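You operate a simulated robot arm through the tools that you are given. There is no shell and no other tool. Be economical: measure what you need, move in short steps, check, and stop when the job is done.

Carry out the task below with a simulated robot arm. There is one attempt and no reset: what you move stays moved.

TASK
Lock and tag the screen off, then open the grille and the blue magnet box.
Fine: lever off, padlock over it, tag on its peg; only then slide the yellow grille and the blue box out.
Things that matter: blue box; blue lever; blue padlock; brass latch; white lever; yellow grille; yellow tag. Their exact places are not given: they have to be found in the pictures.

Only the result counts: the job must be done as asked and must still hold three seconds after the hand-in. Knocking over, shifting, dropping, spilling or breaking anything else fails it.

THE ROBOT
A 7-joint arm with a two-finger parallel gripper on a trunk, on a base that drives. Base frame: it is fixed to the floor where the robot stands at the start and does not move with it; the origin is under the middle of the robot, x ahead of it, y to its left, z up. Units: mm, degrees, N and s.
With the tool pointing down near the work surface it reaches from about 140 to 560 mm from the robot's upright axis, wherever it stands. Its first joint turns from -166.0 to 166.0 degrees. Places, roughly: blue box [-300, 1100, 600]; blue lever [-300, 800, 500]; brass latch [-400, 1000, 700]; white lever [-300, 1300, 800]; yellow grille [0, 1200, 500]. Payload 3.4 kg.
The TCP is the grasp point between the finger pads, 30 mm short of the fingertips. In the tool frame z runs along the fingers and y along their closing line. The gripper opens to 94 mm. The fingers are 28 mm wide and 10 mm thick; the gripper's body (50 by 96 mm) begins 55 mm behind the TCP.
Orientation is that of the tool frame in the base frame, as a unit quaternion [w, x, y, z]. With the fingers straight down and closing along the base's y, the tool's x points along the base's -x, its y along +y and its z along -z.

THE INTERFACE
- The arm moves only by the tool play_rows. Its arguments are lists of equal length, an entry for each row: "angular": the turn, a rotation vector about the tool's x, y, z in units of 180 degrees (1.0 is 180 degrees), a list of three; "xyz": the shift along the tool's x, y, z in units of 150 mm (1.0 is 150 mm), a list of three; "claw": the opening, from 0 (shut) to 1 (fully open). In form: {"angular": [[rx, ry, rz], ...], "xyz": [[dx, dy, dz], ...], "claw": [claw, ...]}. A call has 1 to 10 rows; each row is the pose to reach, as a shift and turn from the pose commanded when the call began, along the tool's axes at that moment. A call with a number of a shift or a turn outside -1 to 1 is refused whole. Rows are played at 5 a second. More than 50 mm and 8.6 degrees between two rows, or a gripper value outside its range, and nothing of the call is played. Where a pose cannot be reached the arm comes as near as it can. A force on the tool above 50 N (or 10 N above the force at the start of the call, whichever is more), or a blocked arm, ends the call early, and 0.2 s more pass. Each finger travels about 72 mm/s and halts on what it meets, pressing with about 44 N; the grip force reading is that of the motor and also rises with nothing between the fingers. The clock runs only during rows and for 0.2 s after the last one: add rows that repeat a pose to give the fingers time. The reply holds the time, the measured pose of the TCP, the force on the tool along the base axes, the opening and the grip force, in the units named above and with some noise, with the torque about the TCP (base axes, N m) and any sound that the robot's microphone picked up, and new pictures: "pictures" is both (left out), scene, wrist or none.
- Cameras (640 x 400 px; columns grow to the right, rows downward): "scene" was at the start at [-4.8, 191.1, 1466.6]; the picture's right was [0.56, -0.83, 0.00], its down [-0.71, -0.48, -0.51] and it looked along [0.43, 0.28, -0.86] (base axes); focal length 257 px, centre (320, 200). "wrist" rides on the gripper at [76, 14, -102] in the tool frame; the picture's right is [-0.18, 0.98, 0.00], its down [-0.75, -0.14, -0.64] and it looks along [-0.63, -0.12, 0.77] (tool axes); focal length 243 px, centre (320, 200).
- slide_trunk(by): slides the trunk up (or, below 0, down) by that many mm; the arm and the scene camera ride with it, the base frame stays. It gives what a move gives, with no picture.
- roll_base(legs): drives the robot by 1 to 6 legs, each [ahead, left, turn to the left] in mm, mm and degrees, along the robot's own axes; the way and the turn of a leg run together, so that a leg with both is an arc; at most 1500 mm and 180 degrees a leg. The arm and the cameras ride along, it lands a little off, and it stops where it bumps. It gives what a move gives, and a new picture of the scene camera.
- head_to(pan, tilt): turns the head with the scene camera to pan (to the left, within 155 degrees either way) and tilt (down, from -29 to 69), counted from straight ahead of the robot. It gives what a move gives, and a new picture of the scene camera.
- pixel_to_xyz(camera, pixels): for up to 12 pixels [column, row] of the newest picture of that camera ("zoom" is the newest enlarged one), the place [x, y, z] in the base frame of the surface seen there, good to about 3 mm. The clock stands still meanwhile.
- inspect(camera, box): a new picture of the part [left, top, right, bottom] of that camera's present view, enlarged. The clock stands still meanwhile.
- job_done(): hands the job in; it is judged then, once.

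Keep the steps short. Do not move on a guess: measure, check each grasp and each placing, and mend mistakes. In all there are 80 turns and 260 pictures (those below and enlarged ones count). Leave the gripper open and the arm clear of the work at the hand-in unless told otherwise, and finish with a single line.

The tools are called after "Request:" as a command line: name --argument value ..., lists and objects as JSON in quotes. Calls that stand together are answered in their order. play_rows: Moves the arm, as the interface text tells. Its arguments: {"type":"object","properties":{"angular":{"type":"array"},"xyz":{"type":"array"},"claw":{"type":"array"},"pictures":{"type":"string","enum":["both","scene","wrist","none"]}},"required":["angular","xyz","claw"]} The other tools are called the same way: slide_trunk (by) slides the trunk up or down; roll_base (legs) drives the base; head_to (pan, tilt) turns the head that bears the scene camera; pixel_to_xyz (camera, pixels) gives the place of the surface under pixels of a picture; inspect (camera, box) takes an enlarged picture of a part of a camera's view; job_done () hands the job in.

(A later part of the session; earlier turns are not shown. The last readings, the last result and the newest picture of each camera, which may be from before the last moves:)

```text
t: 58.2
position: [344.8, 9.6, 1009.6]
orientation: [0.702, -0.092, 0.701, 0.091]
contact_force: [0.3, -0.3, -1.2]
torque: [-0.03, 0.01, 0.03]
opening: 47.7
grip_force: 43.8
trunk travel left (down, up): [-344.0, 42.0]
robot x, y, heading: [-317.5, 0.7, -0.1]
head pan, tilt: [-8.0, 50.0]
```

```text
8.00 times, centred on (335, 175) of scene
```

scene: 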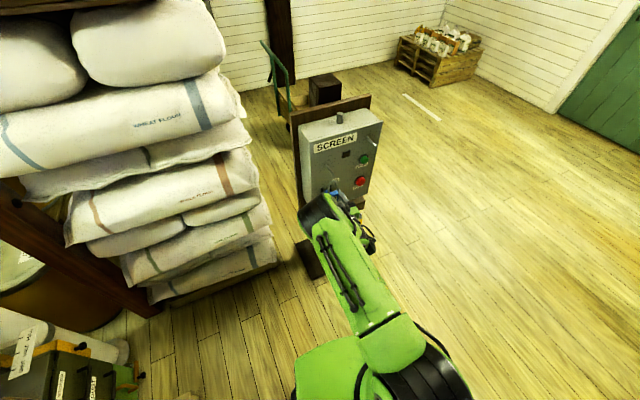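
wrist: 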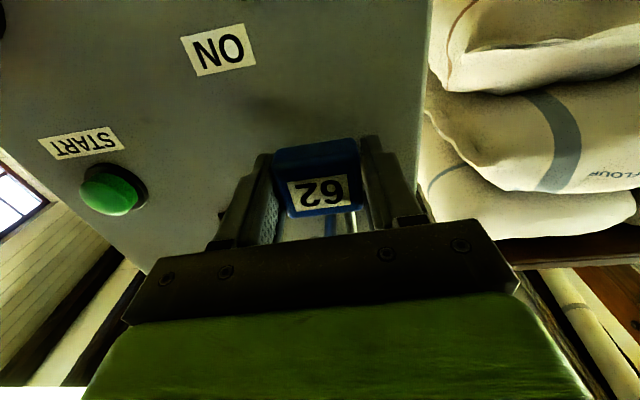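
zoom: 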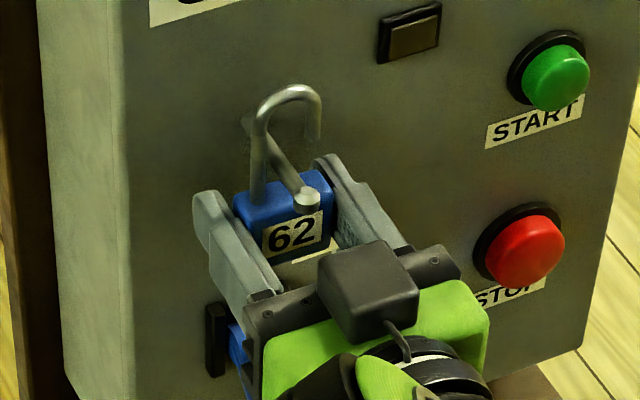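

The pin is inside the hook. Lower 36 mm, then release.

Request:
play_rows --angular '[[0, 0, 0], [0, 0, 0], [0, 0, 0], [0, 0, 0]]' --xyz '[[0.08, 0, 0], [0.16, 0, 0], [0.22, 0, 0], [0.24, 0, 0]]' --claw '[0.2, 0.2, 0.2, 0.2]' --pictures "none"

Request:
inspect --camera "scene" --box '[310, 150, 360, 200]'

```text
t: 59.2
position: [346.3, 10.6, 973.1]
orientation: [0.702, -0.091, 0.701, 0.089]
contact_force: [0.1, -0.4, -0.9]
torque: [0.02, -0.03, 0.03]
opening: 47.8
grip_force: 43.5
trunk travel left (down, up): [-344.0, 42.0]
robot x, y, heading: [-315.9, 2.7, -0.1]
head pan, tilt: [-8.0, 50.0]
```

```text
8.00 times, centred on (335, 175) of scene
```

zoom: 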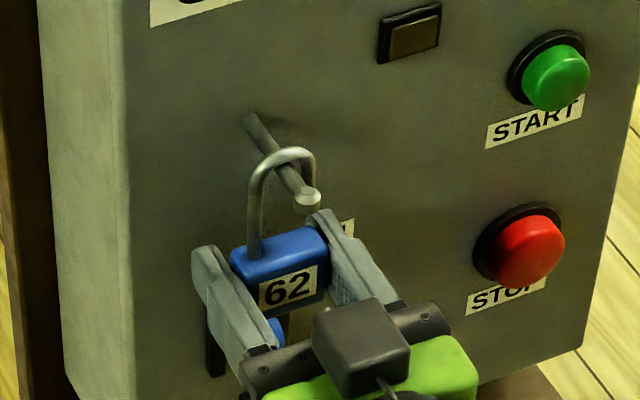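

Hooked over the pin. Opening and backing straight out.

Request:
play_rows --angular '[[0, 0, 0], [0, 0, 0], [0, 0, 0], [0, 0, 0], [0, 0, 0], [0, 0, 0], [0, 0, 0]]' --xyz '[[0.01, 0, 0], [0.01, 0, 0], [0.01, 0, 0], [0.01, 0, -0.2], [0.01, 0, -0.45], [0.01, 0, -0.7], [0.01, 0, -0.9]]' --claw '[0.55, 0.75, 0.75, 0.75, 0.75, 0.75, 0.75]' --pictures "none"

Request:
inspect --camera "scene" --box '[290, 130, 390, 230]'

```text
t: 60.9
position: [215.6, -23.8, 972.5]
orientation: [0.702, -0.092, 0.7, 0.09]
contact_force: [0.4, 0.3, 0.6]
torque: [0.0, -0.01, -0.01]
opening: 70.6
grip_force: 0.1
trunk travel left (down, up): [-344.0, 42.0]
robot x, y, heading: [-317.3, 2.0, -0.3]
head pan, tilt: [-8.0, 50.0]
```

```text
4.00 times, centred on (340, 180) of scene
```

zoom: 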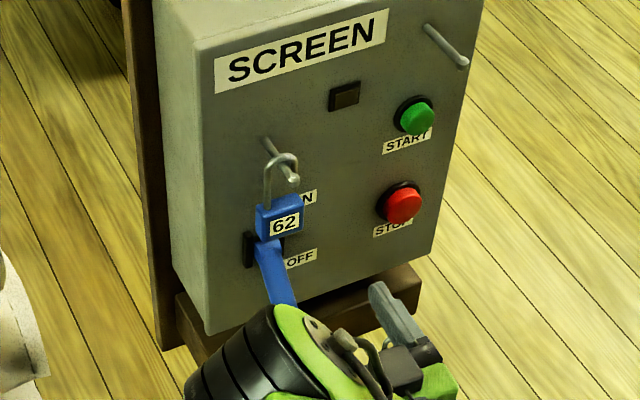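

The padlock hangs over the lever, which is OFF. Next the tag: trunk down, and shift the base sideways about 157 mm along the panel.

Request:
slide_trunk --by -344

Request:
roll_base --legs '[[40, -150, 0]]'

Request:
inspect --camera "scene" --box '[260, 100, 420, 220]'

```text
t: 64.2
position: [216.1, -24.8, 628.9]
orientation: [0.702, -0.093, 0.7, 0.091]
contact_force: [-0.4, 0.6, 0.5]
torque: [0.01, 0.0, -0.04]
opening: 70.6
grip_force: 0.0
trunk travel left (down, up): [0.0, 386.0]
robot x, y, heading: [-316.6, 0.6, -0.1]
head pan, tilt: [-8.0, 50.0]
```

```text
t: 65.6
position: [254.5, -179.2, 628.7]
orientation: [0.702, -0.092, 0.701, 0.09]
contact_force: [0.6, -0.3, -0.3]
torque: [-0.06, -0.01, 0.0]
opening: 70.4
grip_force: 0.0
trunk travel left (down, up): [0.0, 386.0]
robot x, y, heading: [-275.4, -150.3, -0.1]
head pan, tilt: [-8.0, 50.0]
```

scene: 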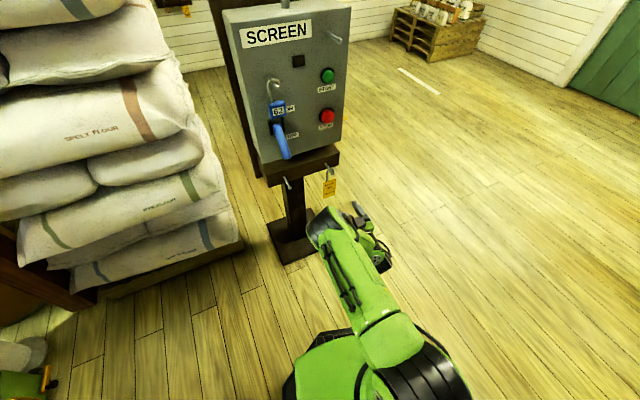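

```text
3.33 times, centred on (340, 160) of scene
```

zoom: 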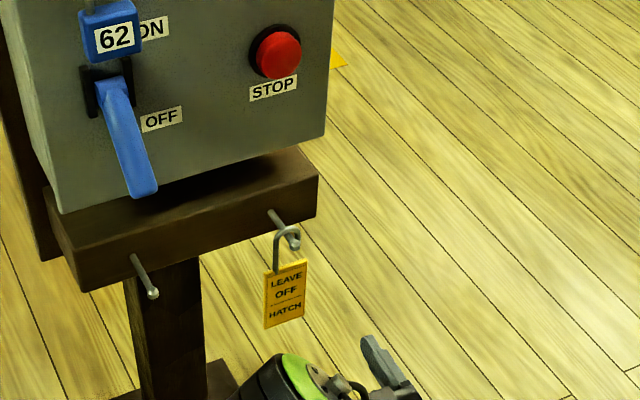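

Measuring the tag up close in this view.

Request:
inspect --camera "scene" --box '[310, 155, 350, 205]'

Request:
pixel_to_xyz --camera "zoom" --pixels '[[320, 250], [320, 290], [320, 200], [275, 210], [365, 200], [290, 240], [360, 240]]'

```text
8.00 times, centred on (330, 180) of scene
```

zoom: 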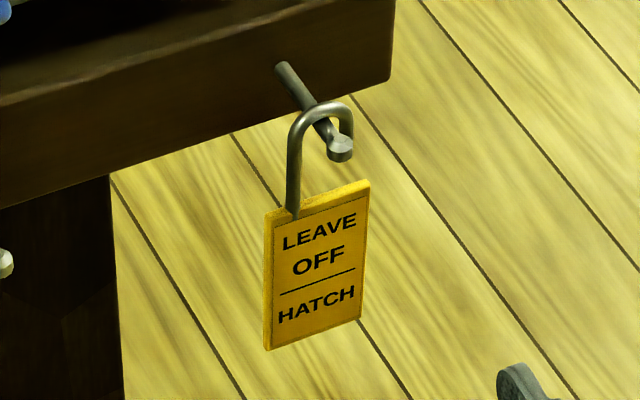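

```text
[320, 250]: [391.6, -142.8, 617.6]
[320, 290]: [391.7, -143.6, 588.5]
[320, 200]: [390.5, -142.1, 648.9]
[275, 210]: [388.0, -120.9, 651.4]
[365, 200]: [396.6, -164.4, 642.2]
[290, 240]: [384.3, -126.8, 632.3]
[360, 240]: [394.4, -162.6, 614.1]
```

Request:
pixel_to_xyz --camera "zoom" --pixels '[[283, 70], [310, 105], [340, 150], [346, 125], [295, 150], [292, 205], [268, 330], [358, 310], [330, 105]]'

```text
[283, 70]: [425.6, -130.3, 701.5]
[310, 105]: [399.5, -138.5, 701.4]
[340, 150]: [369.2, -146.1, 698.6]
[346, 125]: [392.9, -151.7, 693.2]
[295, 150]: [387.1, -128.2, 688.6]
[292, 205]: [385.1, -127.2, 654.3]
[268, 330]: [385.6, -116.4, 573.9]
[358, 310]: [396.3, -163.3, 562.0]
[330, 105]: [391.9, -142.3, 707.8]
```

Tag centre is at s≈−239 and the hand is already aligned. Lower 10 mm and go forward with the gripper open.

Request:
play_rows --angular '[[0, 0, 0], [0, 0, 0], [0, 0, 0], [0, 0, 0]]' --xyz '[[0.07, 0, 0], [0.07, 0, 0.3], [0.07, 0, 0.6], [0.07, 0, 0.9]]' --claw '[0.85, 0.85, 0.85, 0.85]' --pictures "wrist"

Request:
inspect --camera "scene" --box '[290, 145, 370, 215]'

```text
t: 66.6
position: [385.1, -146.0, 619.2]
orientation: [0.702, -0.091, 0.701, 0.089]
contact_force: [0.5, -0.9, -0.3]
torque: [0.03, -0.03, 0.02]
opening: 79.8
grip_force: 0.1
trunk travel left (down, up): [0.0, 386.0]
robot x, y, heading: [-278.6, -154.0, -0.4]
head pan, tilt: [-8.0, 50.0]
```

wrist: 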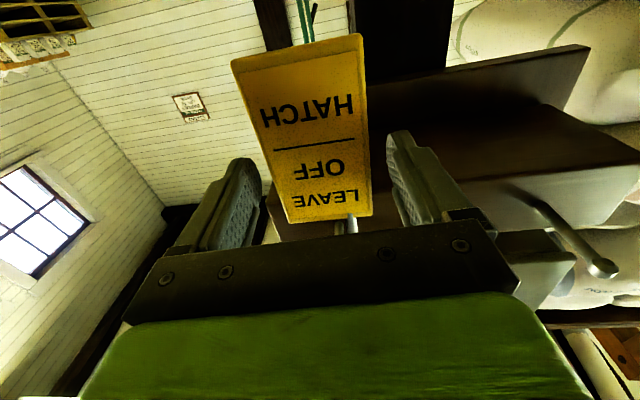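

```text
5.71 times, centred on (330, 180) of scene
```

zoom: 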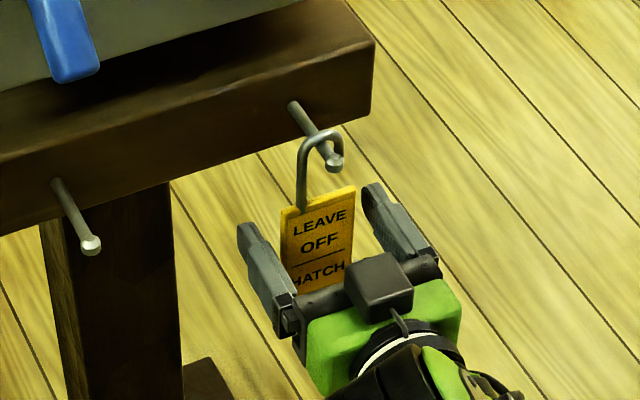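

Tag is between the fingers. Closing.

Request:
play_rows --angular '[[0, 0, 0], [0, 0, 0], [0, 0, 0], [0, 0, 0]]' --xyz '[[0, 0, 0.02], [0, 0, 0.02], [0, 0, 0.02], [0, 0, 0.02]]' --claw '[0.5, 0.3, 0.3, 0.3]' --pictures "wrist"

Request:
inspect --camera "scene" --box '[290, 145, 370, 215]'

```text
t: 67.6
position: [388.3, -145.8, 618.2]
orientation: [0.702, -0.091, 0.701, 0.089]
contact_force: [0.2, 0.0, 0.8]
torque: [-0.04, -0.01, -0.02]
opening: 52.7
grip_force: 44.1
trunk travel left (down, up): [0.0, 386.0]
robot x, y, heading: [-273.6, -148.8, -0.4]
head pan, tilt: [-8.0, 50.0]
```

wrist: 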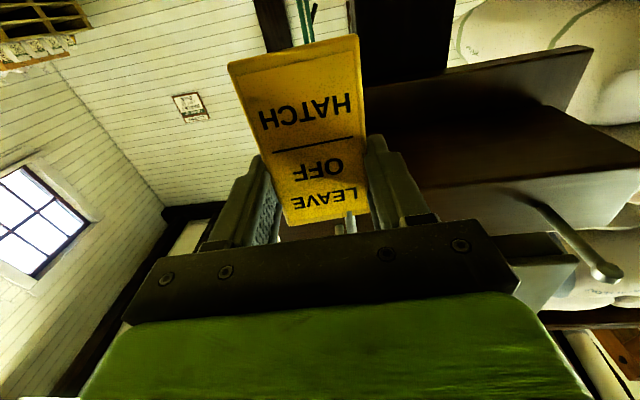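

```text
5.71 times, centred on (330, 180) of scene
```

zoom: 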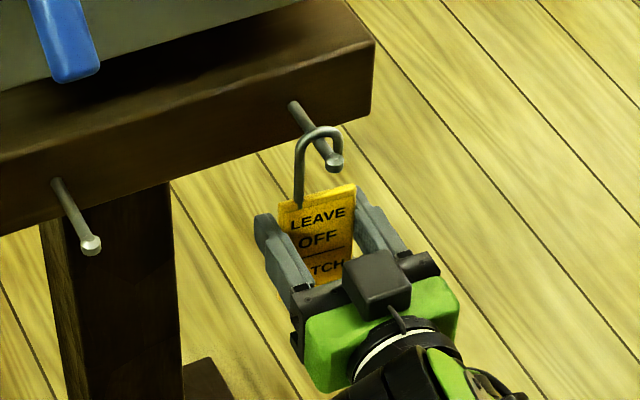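

Request:
play_rows --angular '[[0, 0, 0], [0, 0, 0], [0, 0, 0]]' --xyz '[[-0.08, 0, 0], [-0.16, 0, 0], [-0.24, 0, 0]]' --claw '[0.3, 0.3, 0.3]' --pictures "none"

Request:
inspect --camera "scene" --box '[310, 140, 350, 190]'

```text
t: 68.4
position: [388.6, -145.3, 653.8]
orientation: [0.702, -0.091, 0.701, 0.088]
contact_force: [-0.4, 0.0, -0.9]
torque: [0.0, 0.02, 0.01]
opening: 52.5
grip_force: 43.9
trunk travel left (down, up): [0.0, 386.0]
robot x, y, heading: [-280.4, -151.4, -0.4]
head pan, tilt: [-8.0, 50.0]
```

```text
8.00 times, centred on (330, 165) of scene
```

zoom: 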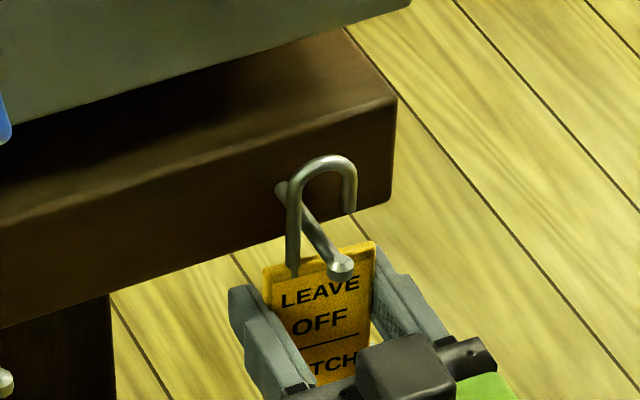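

Request:
pixel_to_xyz --camera "zoom" --pixels '[[349, 208], [350, 190], [325, 160], [293, 220], [295, 270], [330, 245], [360, 248], [316, 235], [340, 265]]'

```text
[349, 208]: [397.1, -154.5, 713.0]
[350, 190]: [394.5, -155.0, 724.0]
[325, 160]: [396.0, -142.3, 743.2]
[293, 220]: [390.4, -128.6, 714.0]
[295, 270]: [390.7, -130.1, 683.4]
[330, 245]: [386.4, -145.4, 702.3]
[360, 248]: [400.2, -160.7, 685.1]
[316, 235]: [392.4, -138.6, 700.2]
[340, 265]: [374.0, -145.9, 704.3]
```

Same geometry: hook end at 711, pin top at 705. Raise 3, left 33, back 85.

Request:
play_rows --angular '[[0, 0, 0], [0, 0, 0], [0, 0, 0], [0, 0, 0], [0, 0, 0]]' --xyz '[[-0.02, 0, 0], [-0.02, 0.11, 0], [-0.02, 0.22, 0], [-0.02, 0.22, -0.28], [-0.02, 0.22, -0.58]]' --claw '[0.3, 0.3, 0.3, 0.3, 0.3]' --pictures "scene"

Request:
slide_trunk --by 385

Request:
head_to --pan 0 --tilt 50

```text
t: 69.6
position: [294.8, -135.2, 657.7]
orientation: [0.702, -0.09, 0.701, 0.088]
contact_force: [0.3, -0.1, -0.4]
torque: [-0.02, -0.02, -0.01]
opening: 52.3
grip_force: 43.8
trunk travel left (down, up): [0.0, 386.0]
robot x, y, heading: [-277.0, -154.5, -0.2]
head pan, tilt: [-8.0, 50.0]
```

scene: 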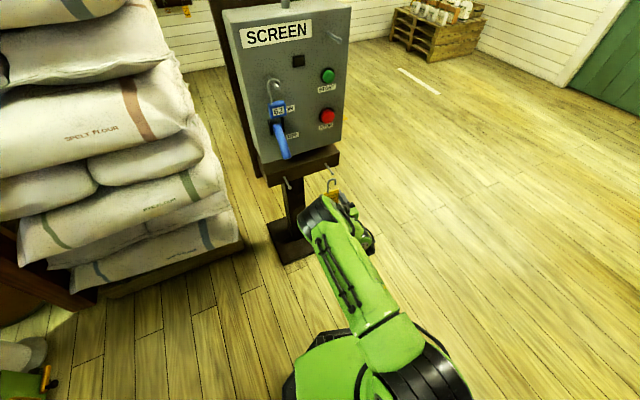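

```text
t: 73.3
position: [295.2, -135.6, 1041.8]
orientation: [0.702, -0.092, 0.701, 0.089]
contact_force: [0.8, 0.6, -0.8]
torque: [0.0, 0.0, 0.0]
opening: 52.8
grip_force: 44.0
trunk travel left (down, up): [-385.0, 1.0]
robot x, y, heading: [-278.0, -150.1, -0.1]
head pan, tilt: [-8.0, 50.0]
```

```text
t: 74.0
position: [296.1, -134.3, 1041.8]
orientation: [0.702, -0.091, 0.701, 0.09]
contact_force: [1.6, 0.1, -0.8]
torque: [0.02, -0.02, 0.01]
opening: 52.7
grip_force: 43.8
trunk travel left (down, up): [-385.0, 1.0]
robot x, y, heading: [-279.8, -149.0, -0.2]
head pan, tilt: [0.0, 50.0]
```

scene: 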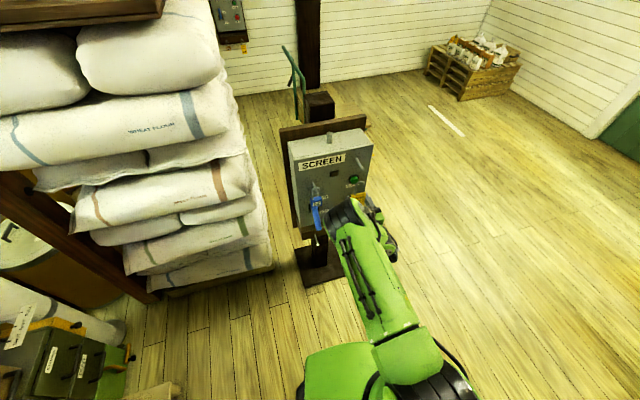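

I'll raise by 30 mm and measure the upper-right pin and the tag hook.

Request:
play_rows --angular '[[0, 0, 0]]' --xyz '[[-0.2, 0, 0]]' --claw '[0.3]' --pictures "none"

Request:
inspect --camera "scene" --box '[335, 140, 395, 210]'

```text
t: 74.4
position: [295.2, -133.6, 1070.8]
orientation: [0.702, -0.091, 0.701, 0.089]
contact_force: [-0.2, -0.1, -0.1]
torque: [-0.03, 0.04, 0.0]
opening: 52.5
grip_force: 43.8
trunk travel left (down, up): [-385.0, 1.0]
robot x, y, heading: [-277.0, -152.8, -0.3]
head pan, tilt: [0.0, 50.0]
```

```text
5.71 times, centred on (365, 175) of scene
```

zoom: 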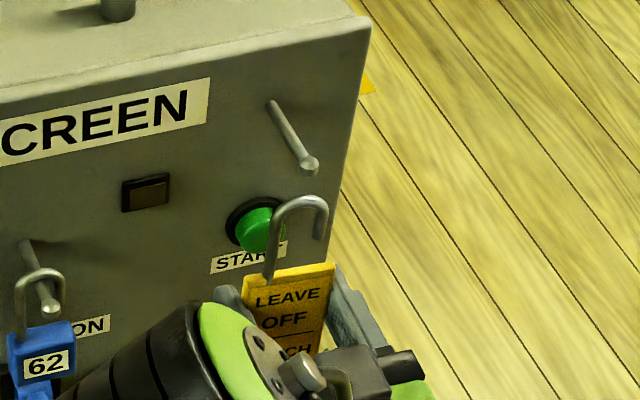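

Request:
pixel_to_xyz --camera "zoom" --pixels '[[274, 108], [290, 132], [305, 160], [312, 168], [318, 235], [322, 215], [300, 200], [272, 245], [268, 280], [300, 270], [258, 230]]'

```text
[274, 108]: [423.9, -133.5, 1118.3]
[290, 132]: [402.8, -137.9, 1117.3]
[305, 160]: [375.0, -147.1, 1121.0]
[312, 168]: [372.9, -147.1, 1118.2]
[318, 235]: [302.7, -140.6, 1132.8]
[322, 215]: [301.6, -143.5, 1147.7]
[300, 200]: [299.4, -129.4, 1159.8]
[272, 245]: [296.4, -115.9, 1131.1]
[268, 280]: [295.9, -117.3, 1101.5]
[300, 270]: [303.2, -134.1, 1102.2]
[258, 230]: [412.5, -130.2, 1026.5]
```

Pin top at 1118, hook end about 1130, tag top 1102: fits. Forward 87, then right 36.

Request:
play_rows --angular '[[0, 0, 0], [0, 0, 0], [0, 0, 0], [0, 0, 0]]' --xyz '[[0, 0, 0.29], [0, 0, 0.58], [0, -0.12, 0.58], [0, -0.24, 0.58]]' --claw '[0.3, 0.3, 0.3, 0.3]' --pictures "none"

Request:
inspect --camera "scene" --box '[335, 140, 395, 210]'

```text
t: 75.4
position: [390.2, -147.1, 1072.2]
orientation: [0.701, -0.09, 0.701, 0.09]
contact_force: [0.5, -0.4, -0.1]
torque: [-0.05, 0.0, -0.01]
opening: 52.5
grip_force: 43.8
trunk travel left (down, up): [-385.0, 1.0]
robot x, y, heading: [-279.4, -152.0, -0.3]
head pan, tilt: [0.0, 50.0]
```

```text
5.71 times, centred on (365, 175) of scene
```

zoom: 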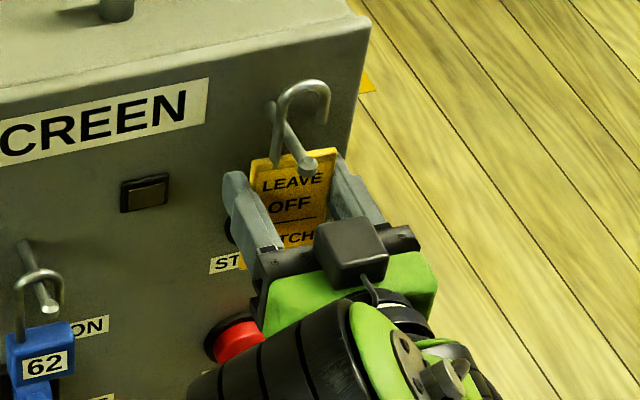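

The pin is inside the hook. Lowering 38 mm.

Request:
play_rows --angular '[[0, 0, 0], [0, 0, 0], [0, 0, 0], [0, 0, 0]]' --xyz '[[0.08, 0, 0], [0.16, 0, 0], [0.22, 0, 0], [0.25, 0, 0]]' --claw '[0.3, 0.3, 0.3, 0.3]' --pictures "none"

Request:
inspect --camera "scene" --box '[335, 140, 395, 210]'

```text
t: 76.4
position: [388.5, -146.1, 1035.8]
orientation: [0.703, -0.092, 0.699, 0.089]
contact_force: [-1.7, 3.9, 4.4]
torque: [-0.23, -0.15, 0.04]
opening: 52.5
grip_force: 44.4
trunk travel left (down, up): [-385.0, 1.0]
robot x, y, heading: [-277.4, -151.1, -0.3]
head pan, tilt: [0.0, 50.0]
```

```text
5.71 times, centred on (365, 175) of scene
```

zoom: 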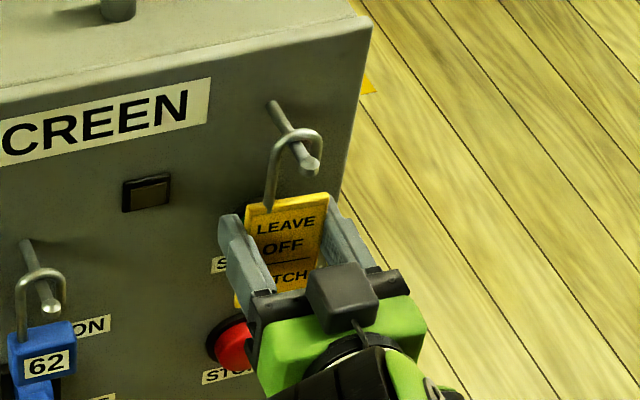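

Seated on the pin (contact 4–6 N). Release and back out.

Request:
play_rows --angular '[[0, 0, 0], [0, 0, 0], [0, 0, 0], [0, 0, 0], [0, 0, 0], [0, 0, 0], [0, 0, 0]]' --xyz '[[0, 0, 0], [0, 0, 0], [0, 0, 0], [0, 0, -0.2], [0, 0, -0.45], [0, 0, -0.7], [0, 0, -0.95]]' --claw '[0.6, 0.8, 0.8, 0.8, 0.8, 0.8, 0.8]' --pictures "none"

Request:
inspect --camera "scene" --box '[280, 120, 400, 240]'

```text
t: 78.0
position: [251.4, -184.8, 1035.2]
orientation: [0.702, -0.09, 0.701, 0.09]
contact_force: [0.8, 0.4, 0.4]
torque: [-0.01, -0.02, 0.01]
opening: 75.1
grip_force: 0.0
trunk travel left (down, up): [-385.0, 1.0]
robot x, y, heading: [-272.2, -152.2, -0.6]
head pan, tilt: [0.0, 50.0]
```

```text
3.33 times, centred on (340, 180) of scene
```

zoom: 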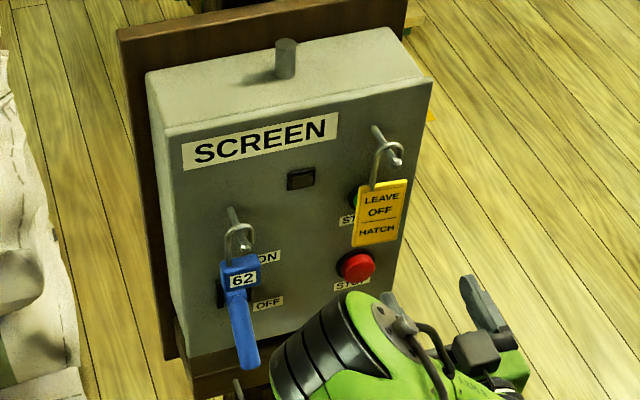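

Lever off, padlock over it and tag on its peg: done. Now I'll drive to the machine: back off, turn left 100°, approach.

Request:
roll_base --legs '[[-150, 0, 0], [0, 0, 100]]'

Request:
slide_trunk --by -235

```text
t: 83.6
position: [-485.1, 376.4, 1033.8]
orientation: [-0.384, 0.595, -0.382, -0.594]
contact_force: [0.3, -0.2, 0.4]
torque: [0.01, -0.01, 0.01]
opening: 75.1
grip_force: 0.2
trunk travel left (down, up): [-385.0, 1.0]
robot x, y, heading: [-426.7, -148.3, 99.6]
head pan, tilt: [0.0, 50.0]
```

scene: 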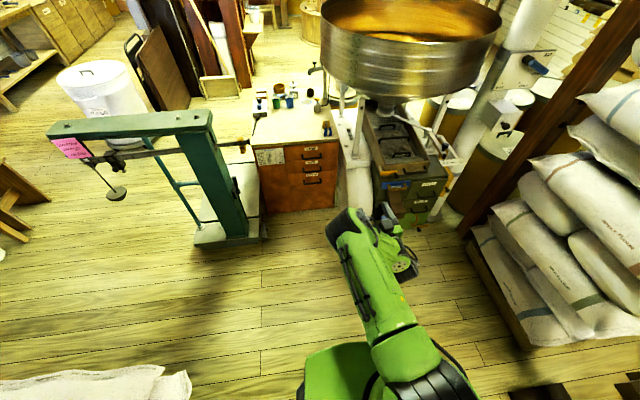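

```text
t: 86.0
position: [-486.4, 374.1, 801.6]
orientation: [-0.384, 0.595, -0.382, -0.594]
contact_force: [-0.7, -0.2, 0.0]
torque: [0.0, 0.01, -0.03]
opening: 75.2
grip_force: 0.2
trunk travel left (down, up): [-150.0, 236.0]
robot x, y, heading: [-426.6, -146.0, 99.7]
head pan, tilt: [0.0, 50.0]
```

Approach to a viewing position in front of the machine.

Request:
roll_base --legs '[[300, -340, 0]]'

Request:
head_to --pan 10 --tilt 42

Request:
head_to --pan -15 --tilt 42

```text
t: 88.8
position: [-193.2, 729.4, 799.4]
orientation: [-0.385, 0.594, -0.383, -0.594]
contact_force: [0.2, 0.9, 0.9]
torque: [-0.01, 0.0, 0.01]
opening: 75.0
grip_force: 0.0
trunk travel left (down, up): [-150.0, 236.0]
robot x, y, heading: [-139.3, 196.9, 99.3]
head pan, tilt: [0.0, 50.0]
```

scene: 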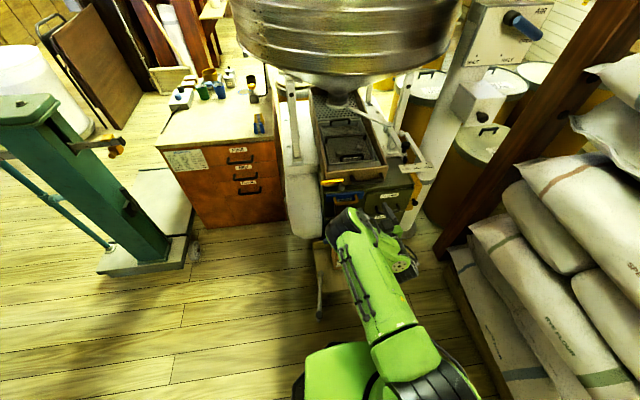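

```text
t: 89.5
position: [-192.8, 727.5, 800.4]
orientation: [-0.387, 0.593, -0.384, -0.592]
contact_force: [0.7, 0.3, 0.6]
torque: [0.0, -0.03, -0.02]
opening: 75.1
grip_force: 0.1
trunk travel left (down, up): [-150.0, 236.0]
robot x, y, heading: [-139.2, 203.6, 98.8]
head pan, tilt: [10.0, 42.0]
```

scene: 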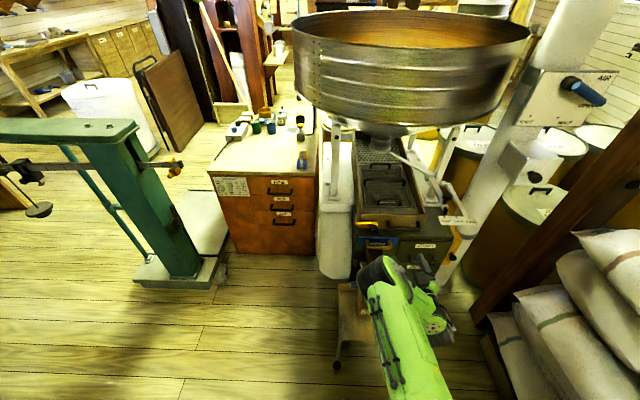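

```text
t: 90.4
position: [-192.3, 727.7, 800.3]
orientation: [-0.386, 0.594, -0.384, -0.593]
contact_force: [0.0, 0.3, -0.4]
torque: [-0.01, -0.02, -0.01]
opening: 75.4
grip_force: 0.0
trunk travel left (down, up): [-150.0, 236.0]
robot x, y, heading: [-139.0, 200.5, 99.6]
head pan, tilt: [-15.0, 42.0]
```

scene: 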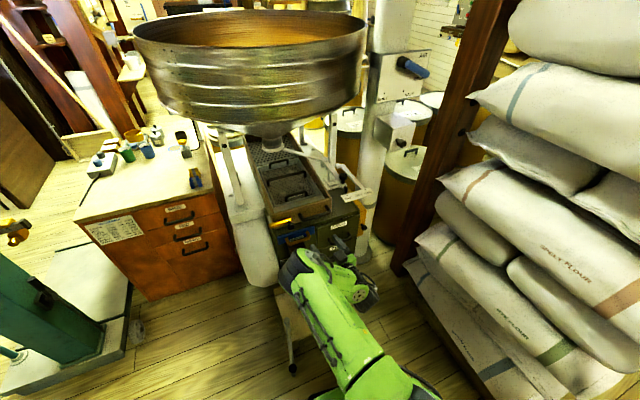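

Request:
inspect --camera "scene" --box '[255, 170, 385, 290]'

Request:
inspect --camera "wrist" --box '[0, 0, 640, 400]'

```text
3.33 times, centred on (320, 230) of scene
```

zoom: 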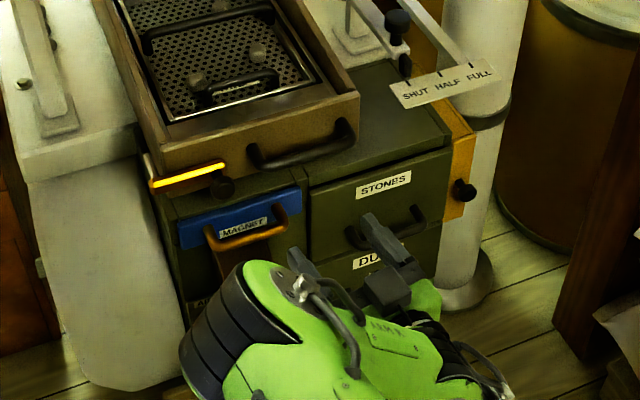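

```text
1.00 times, centred on (320, 200) of wrist (not enlarged: the box is as wide or as high as the picture)
```

zoom: 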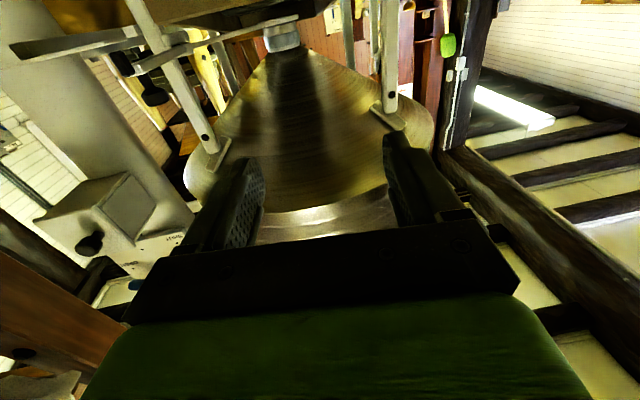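

Request:
pixel_to_xyz --camera "zoom" --pixels '[[462, 188], [430, 170]]'

Request:
inspect --camera "scene" --box '[320, 170, 385, 250]'

Request:
pixel_to_xyz --camera "zoom" --pixels '[[330, 140], [355, 190], [340, 240], [310, 260], [325, 170], [280, 150], [300, 100], [370, 300], [316, 75]]'

```text
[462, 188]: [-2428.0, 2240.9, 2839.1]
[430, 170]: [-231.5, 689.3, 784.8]
```

```text
5.00 times, centred on (352, 210) of scene
```

zoom: 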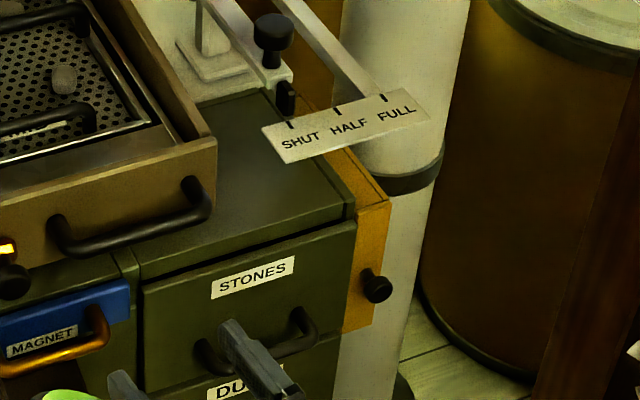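

```text
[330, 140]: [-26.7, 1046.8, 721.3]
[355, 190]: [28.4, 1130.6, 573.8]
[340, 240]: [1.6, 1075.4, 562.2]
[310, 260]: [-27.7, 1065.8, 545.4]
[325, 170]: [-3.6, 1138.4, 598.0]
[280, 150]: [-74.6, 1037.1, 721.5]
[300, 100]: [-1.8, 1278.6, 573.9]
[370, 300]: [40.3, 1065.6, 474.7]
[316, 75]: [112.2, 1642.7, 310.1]
```

Request:
inspect --camera "scene" --box '[340, 200, 370, 250]'

Request:
pixel_to_xyz --camera "zoom" --pixels '[[320, 200]]'

```text
8.00 times, centred on (355, 225) of scene
```

zoom: 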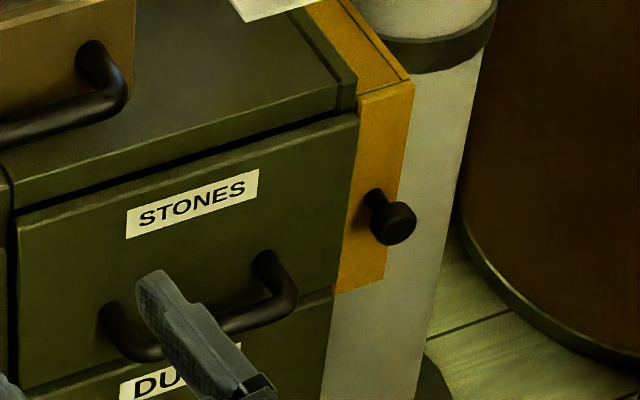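

```text
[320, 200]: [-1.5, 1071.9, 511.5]
```

Request:
pixel_to_xyz --camera "zoom" --pixels '[[398, 222], [382, 208], [370, 195], [362, 225], [390, 110], [372, 110], [385, 270], [345, 285], [400, 90], [355, 25], [40, 330], [340, 130]]'

```text
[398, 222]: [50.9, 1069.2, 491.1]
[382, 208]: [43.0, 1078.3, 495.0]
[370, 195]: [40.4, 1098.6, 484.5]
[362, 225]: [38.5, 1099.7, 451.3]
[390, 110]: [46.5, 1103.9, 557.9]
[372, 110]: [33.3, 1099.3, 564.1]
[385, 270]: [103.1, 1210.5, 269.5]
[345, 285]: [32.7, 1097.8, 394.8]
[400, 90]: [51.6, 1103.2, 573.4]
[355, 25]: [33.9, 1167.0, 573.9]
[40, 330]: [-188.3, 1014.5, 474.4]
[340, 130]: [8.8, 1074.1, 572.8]
```

The knob is at about (47,1075,489); the machine front is yawed about 17°. Trunk down 150, then put the arm into the right relative pose before driving in.

Request:
slide_trunk --by -150

Request:
play_rows --angular '[[0.01, 0, 0], [0.02, 0, 0], [0.03, 0, 0], [0.042, 0, 0], [0.042, 0, 0], [0.042, 0, 0]]' --xyz '[[0.2, -0.14, -0.05], [0.4, -0.28, -0.1], [0.6, -0.42, -0.14], [0.8, -0.56, -0.19], [1.0, -0.7, -0.23], [1.0, -0.84, -0.28]]' --claw '[0.75, 0.75, 0.75, 0.75, 0.75, 0.75]' --pictures "wrist"

```text
t: 92.2
position: [-192.9, 728.3, 650.4]
orientation: [-0.387, 0.593, -0.385, -0.593]
contact_force: [0.0, 0.3, -0.2]
torque: [0.0, -0.02, -0.02]
opening: 75.1
grip_force: 0.0
trunk travel left (down, up): [0.0, 386.0]
robot x, y, heading: [-136.7, 202.2, 99.2]
head pan, tilt: [-15.0, 42.0]
```

```text
t: 93.5
position: [-59.8, 743.4, 499.0]
orientation: [-0.424, 0.567, -0.422, -0.566]
contact_force: [-0.2, 0.1, 0.0]
torque: [0.01, 0.0, -0.03]
opening: 70.8
grip_force: 0.0
trunk travel left (down, up): [0.0, 386.0]
robot x, y, heading: [-137.8, 196.9, 99.4]
head pan, tilt: [-15.0, 42.0]
```

wrist: 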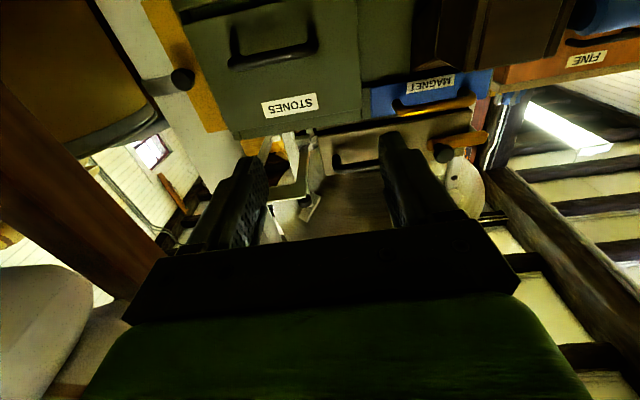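

Request:
pixel_to_xyz --camera "wrist" --pixels '[[182, 80], [200, 100], [205, 120], [430, 108], [400, 103], [472, 98], [380, 100], [485, 80], [450, 140], [240, 130], [355, 120]]'

Request:
inspect --camera "wrist" --box '[360, 50, 500, 170]'

Request:
inspect --camera "wrist" --box '[130, 20, 250, 140]'

```text
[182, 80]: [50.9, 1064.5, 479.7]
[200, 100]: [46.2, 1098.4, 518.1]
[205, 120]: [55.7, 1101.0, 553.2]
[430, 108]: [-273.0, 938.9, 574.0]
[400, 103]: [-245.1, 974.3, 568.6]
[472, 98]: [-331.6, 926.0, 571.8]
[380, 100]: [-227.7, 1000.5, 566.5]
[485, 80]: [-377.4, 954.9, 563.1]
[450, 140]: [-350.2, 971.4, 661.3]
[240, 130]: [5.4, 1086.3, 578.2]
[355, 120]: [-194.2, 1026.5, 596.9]
```

```text
3.33 times, centred on (430, 110) of wrist
```

zoom: 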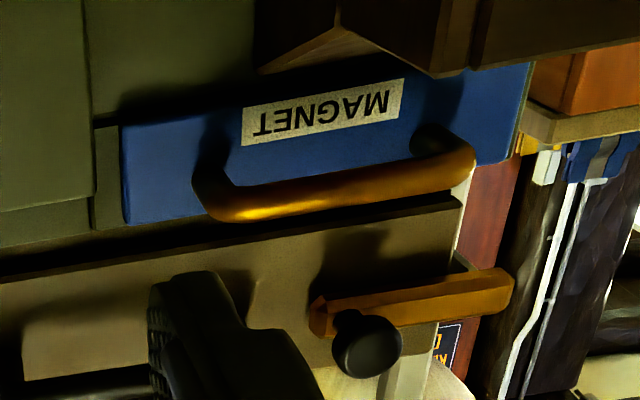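

```text
3.33 times, centred on (190, 80) of wrist
```

zoom: 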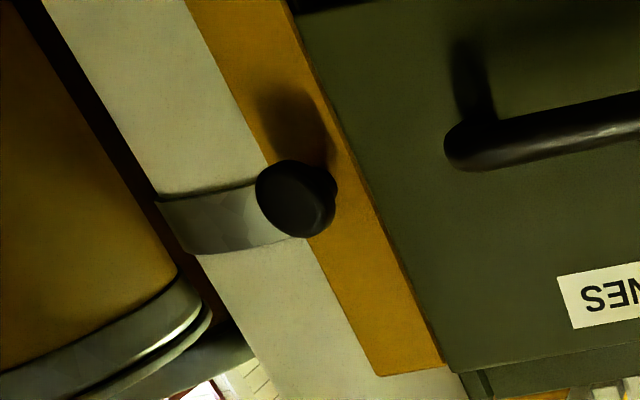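

Request:
pixel_to_xyz --camera "scene" --pixels '[[398, 262], [408, 268], [430, 300], [470, 370], [440, 250], [475, 200], [292, 365], [295, 320]]'

```text
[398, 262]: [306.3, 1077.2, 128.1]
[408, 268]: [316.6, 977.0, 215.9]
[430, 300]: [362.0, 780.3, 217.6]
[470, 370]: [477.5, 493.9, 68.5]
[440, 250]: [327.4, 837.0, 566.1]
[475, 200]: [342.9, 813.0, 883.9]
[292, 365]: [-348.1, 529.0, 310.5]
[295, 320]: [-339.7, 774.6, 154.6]
```

The base has clearance to the sacks (x>316) and the crank (−348,529). Driving in.

Request:
roll_base --legs '[[180, -175, 0]]'

Request:
play_rows --angular '[[0, 0, 0]]' --xyz '[[0.05, 0, 0]]' --claw '[0.7]' --pictures "wrist"

```text
t: 95.4
position: [89.6, 944.6, 499.7]
orientation: [-0.425, 0.566, -0.423, -0.566]
contact_force: [0.1, 0.3, -0.7]
torque: [0.0, -0.02, -0.03]
opening: 70.7
grip_force: 0.1
trunk travel left (down, up): [0.0, 386.0]
robot x, y, heading: [10.4, 403.2, 98.9]
head pan, tilt: [-15.0, 42.0]
```

scene: 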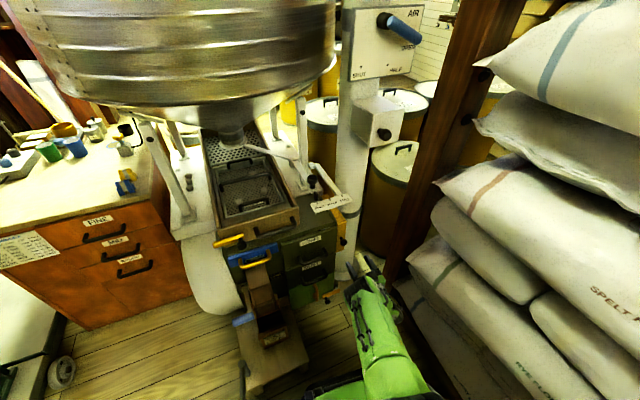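

```text
t: 95.8
position: [89.9, 943.9, 492.3]
orientation: [-0.425, 0.566, -0.423, -0.566]
contact_force: [-1.0, -0.6, -0.5]
torque: [-0.04, -0.01, 0.0]
opening: 65.7
grip_force: 0.2
trunk travel left (down, up): [0.0, 386.0]
robot x, y, heading: [8.9, 404.8, 98.8]
head pan, tilt: [-15.0, 42.0]
```

wrist: 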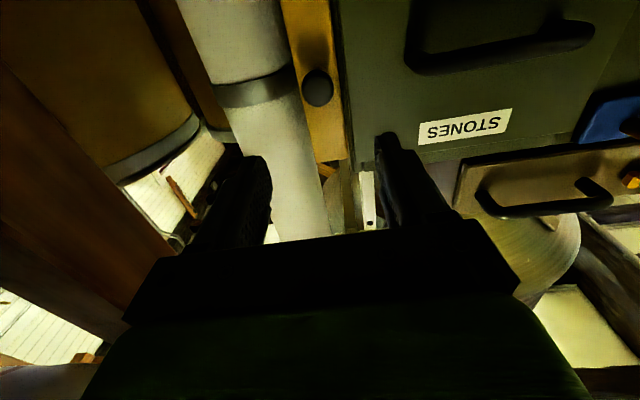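

Request:
pixel_to_xyz --camera "wrist" --pixels '[[318, 88], [306, 88], [330, 88], [318, 74], [318, 100], [340, 120], [330, 150], [345, 140]]'

Request:
inspect --camera "scene" --box '[220, 190, 380, 310]'

```text
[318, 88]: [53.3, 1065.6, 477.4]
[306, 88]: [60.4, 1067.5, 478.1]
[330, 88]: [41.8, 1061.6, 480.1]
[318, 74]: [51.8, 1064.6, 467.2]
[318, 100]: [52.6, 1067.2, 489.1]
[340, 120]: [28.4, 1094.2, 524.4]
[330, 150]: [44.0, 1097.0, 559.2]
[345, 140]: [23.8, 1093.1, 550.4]
```

```text
3.33 times, centred on (300, 250) of scene
```

zoom: 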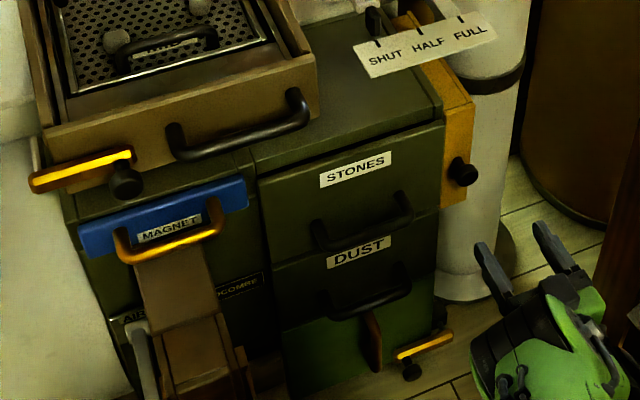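

Knob head front at (52,1065,478), 24 mm across. Approach with a narrower opening and stop short of the cabinet face.

Request:
play_rows --angular '[[0, 0, 0], [0, 0, 0], [0, 0, 0], [0, 0, 0]]' --xyz '[[0.095, 0.012, 0], [0.095, 0.012, 0.3], [0.095, 0.012, 0.6], [0.095, 0.012, 0.775]]' --claw '[0.5, 0.5, 0.5, 0.5]' --pictures "wrist"

Request:
inspect --camera "scene" --box '[300, 200, 400, 290]'

```text
t: 96.8
position: [60.8, 1013.8, 492.9]
orientation: [-0.426, 0.566, -0.423, -0.565]
contact_force: [0.5, -0.8, 0.2]
torque: [0.01, -0.02, 0.01]
opening: 47.0
grip_force: 0.1
out of reach, approached as far as the arm can: row 2, 3, 4
trunk travel left (down, up): [0.0, 386.0]
robot x, y, heading: [13.7, 403.2, 99.2]
head pan, tilt: [-15.0, 42.0]
```

wrist: 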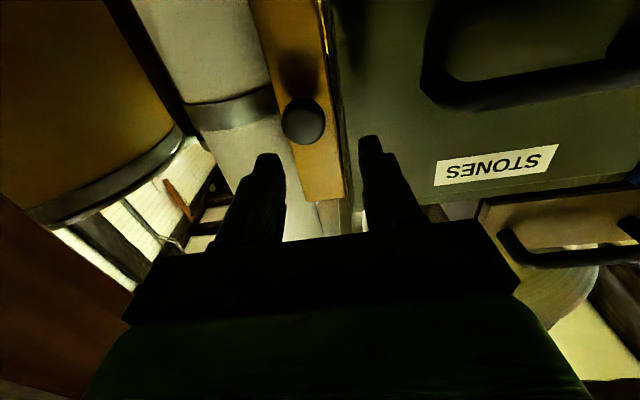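

```text
4.44 times, centred on (350, 245) of scene
```

zoom: 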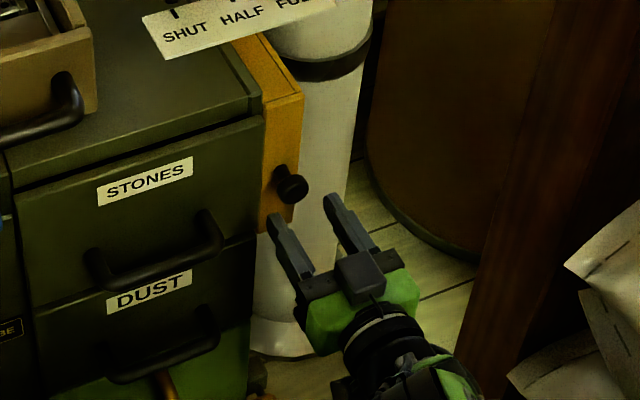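

Out of reach at this height, so I'll pull the hand back, drive the base 80 mm closer and retry.

Request:
play_rows --angular '[[0, 0, 0], [0, 0, 0]]' --xyz '[[0, 0, -0.3], [0, 0, -0.6]]' --claw '[0.5, 0.5]' --pictures "none"

Request:
roll_base --legs '[[80, 0, 0]]'

Request:
inspect --camera "wrist" --box '[0, 0, 640, 400]'

```text
t: 97.4
position: [84.3, 925.5, 493.1]
orientation: [0.425, -0.566, 0.422, 0.566]
contact_force: [0.8, -0.3, -1.1]
torque: [0.02, 0.01, 0.0]
opening: 47.1
grip_force: 0.0
trunk travel left (down, up): [0.0, 386.0]
robot x, y, heading: [11.0, 404.4, 98.9]
head pan, tilt: [-15.0, 42.0]
```

```text
t: 98.4
position: [72.1, 1006.7, 492.7]
orientation: [-0.426, 0.566, -0.423, -0.565]
contact_force: [0.2, -1.0, 0.4]
torque: [0.04, 0.0, 0.02]
opening: 47.1
grip_force: 0.1
trunk travel left (down, up): [0.0, 386.0]
robot x, y, heading: [-3.9, 484.3, 98.6]
head pan, tilt: [-15.0, 42.0]
```

scene: 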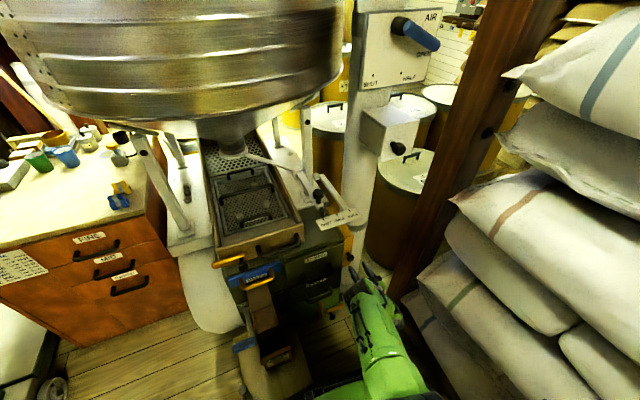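

```text
1.00 times, centred on (320, 200) of wrist (not enlarged: the box is as wide or as high as the picture)
```

zoom: 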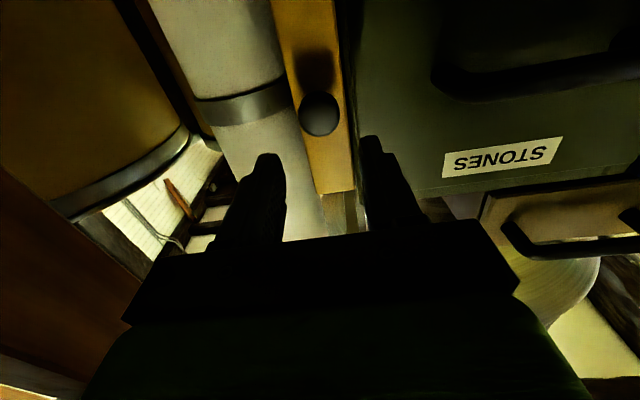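

The arm bottoms out near z 493 when level. Pitching the hand 25° down should let it reach the knob height (478).

Request:
play_rows --angular '[[0, 0.046, 0], [0, 0.093, 0], [0, 0.139, 0]]' --xyz '[[0, 0, -0.05], [0, 0, -0.1], [0, 0, -0.15]]' --claw '[0.5, 0.5, 0.5]' --pictures "wrist"

```text
t: 99.2
position: [79.5, 985.9, 492.9]
orientation: [-0.324, 0.675, -0.506, -0.428]
contact_force: [-0.1, 0.4, 1.0]
torque: [0.03, 0.01, 0.0]
opening: 47.1
grip_force: 0.0
trunk travel left (down, up): [0.0, 386.0]
robot x, y, heading: [-5.1, 481.6, 98.8]
head pan, tilt: [-15.0, 42.0]
```

wrist: 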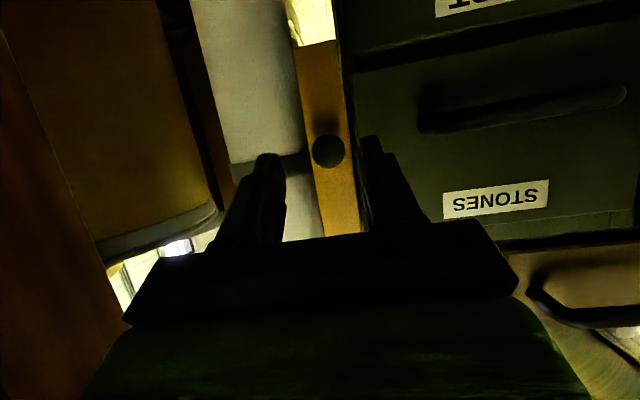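

Pitched. Knob at (329,151) px between the fingers. Moving onto it.

Request:
play_rows --angular '[[0, 0, 0], [0, 0, 0], [0, 0, 0]]' --xyz '[[-0.055, 0.01, 0.155], [-0.11, 0.02, 0.31], [-0.164, 0.029, 0.464]]' --claw '[0.5, 0.5, 0.5]' --pictures "wrist"

Request:
inspect --camera "scene" --box '[310, 210, 400, 300]'

```text
t: 100.0
position: [57.3, 1053.3, 485.1]
orientation: [-0.325, 0.674, -0.506, -0.429]
contact_force: [1.7, -10.4, 4.3]
torque: [0.06, 0.25, 0.38]
opening: 47.7
grip_force: 0.6
trunk travel left (down, up): [0.0, 386.0]
robot x, y, heading: [-4.2, 484.4, 99.1]
head pan, tilt: [-15.0, 42.0]
```

wrist: 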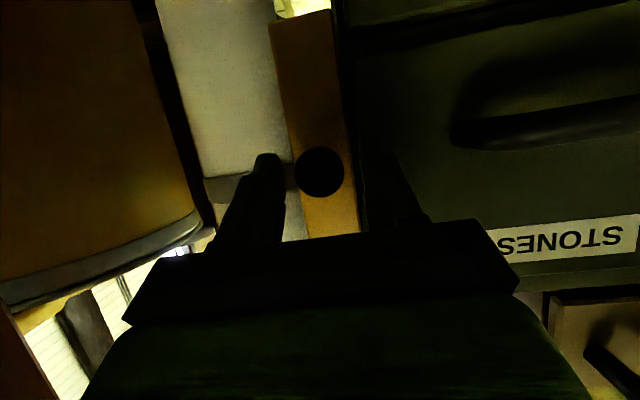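

```text
4.44 times, centred on (355, 255) of scene
5 turns are left
```

zoom: 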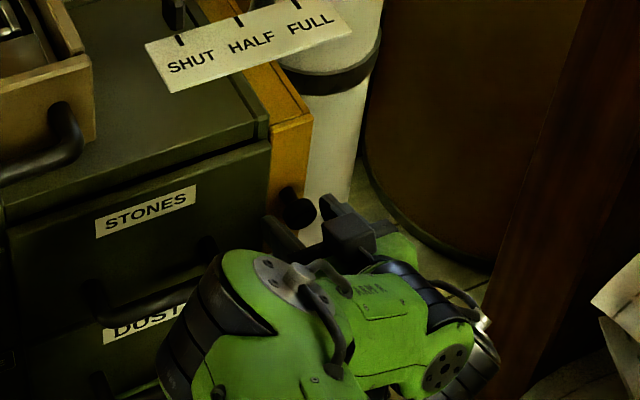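

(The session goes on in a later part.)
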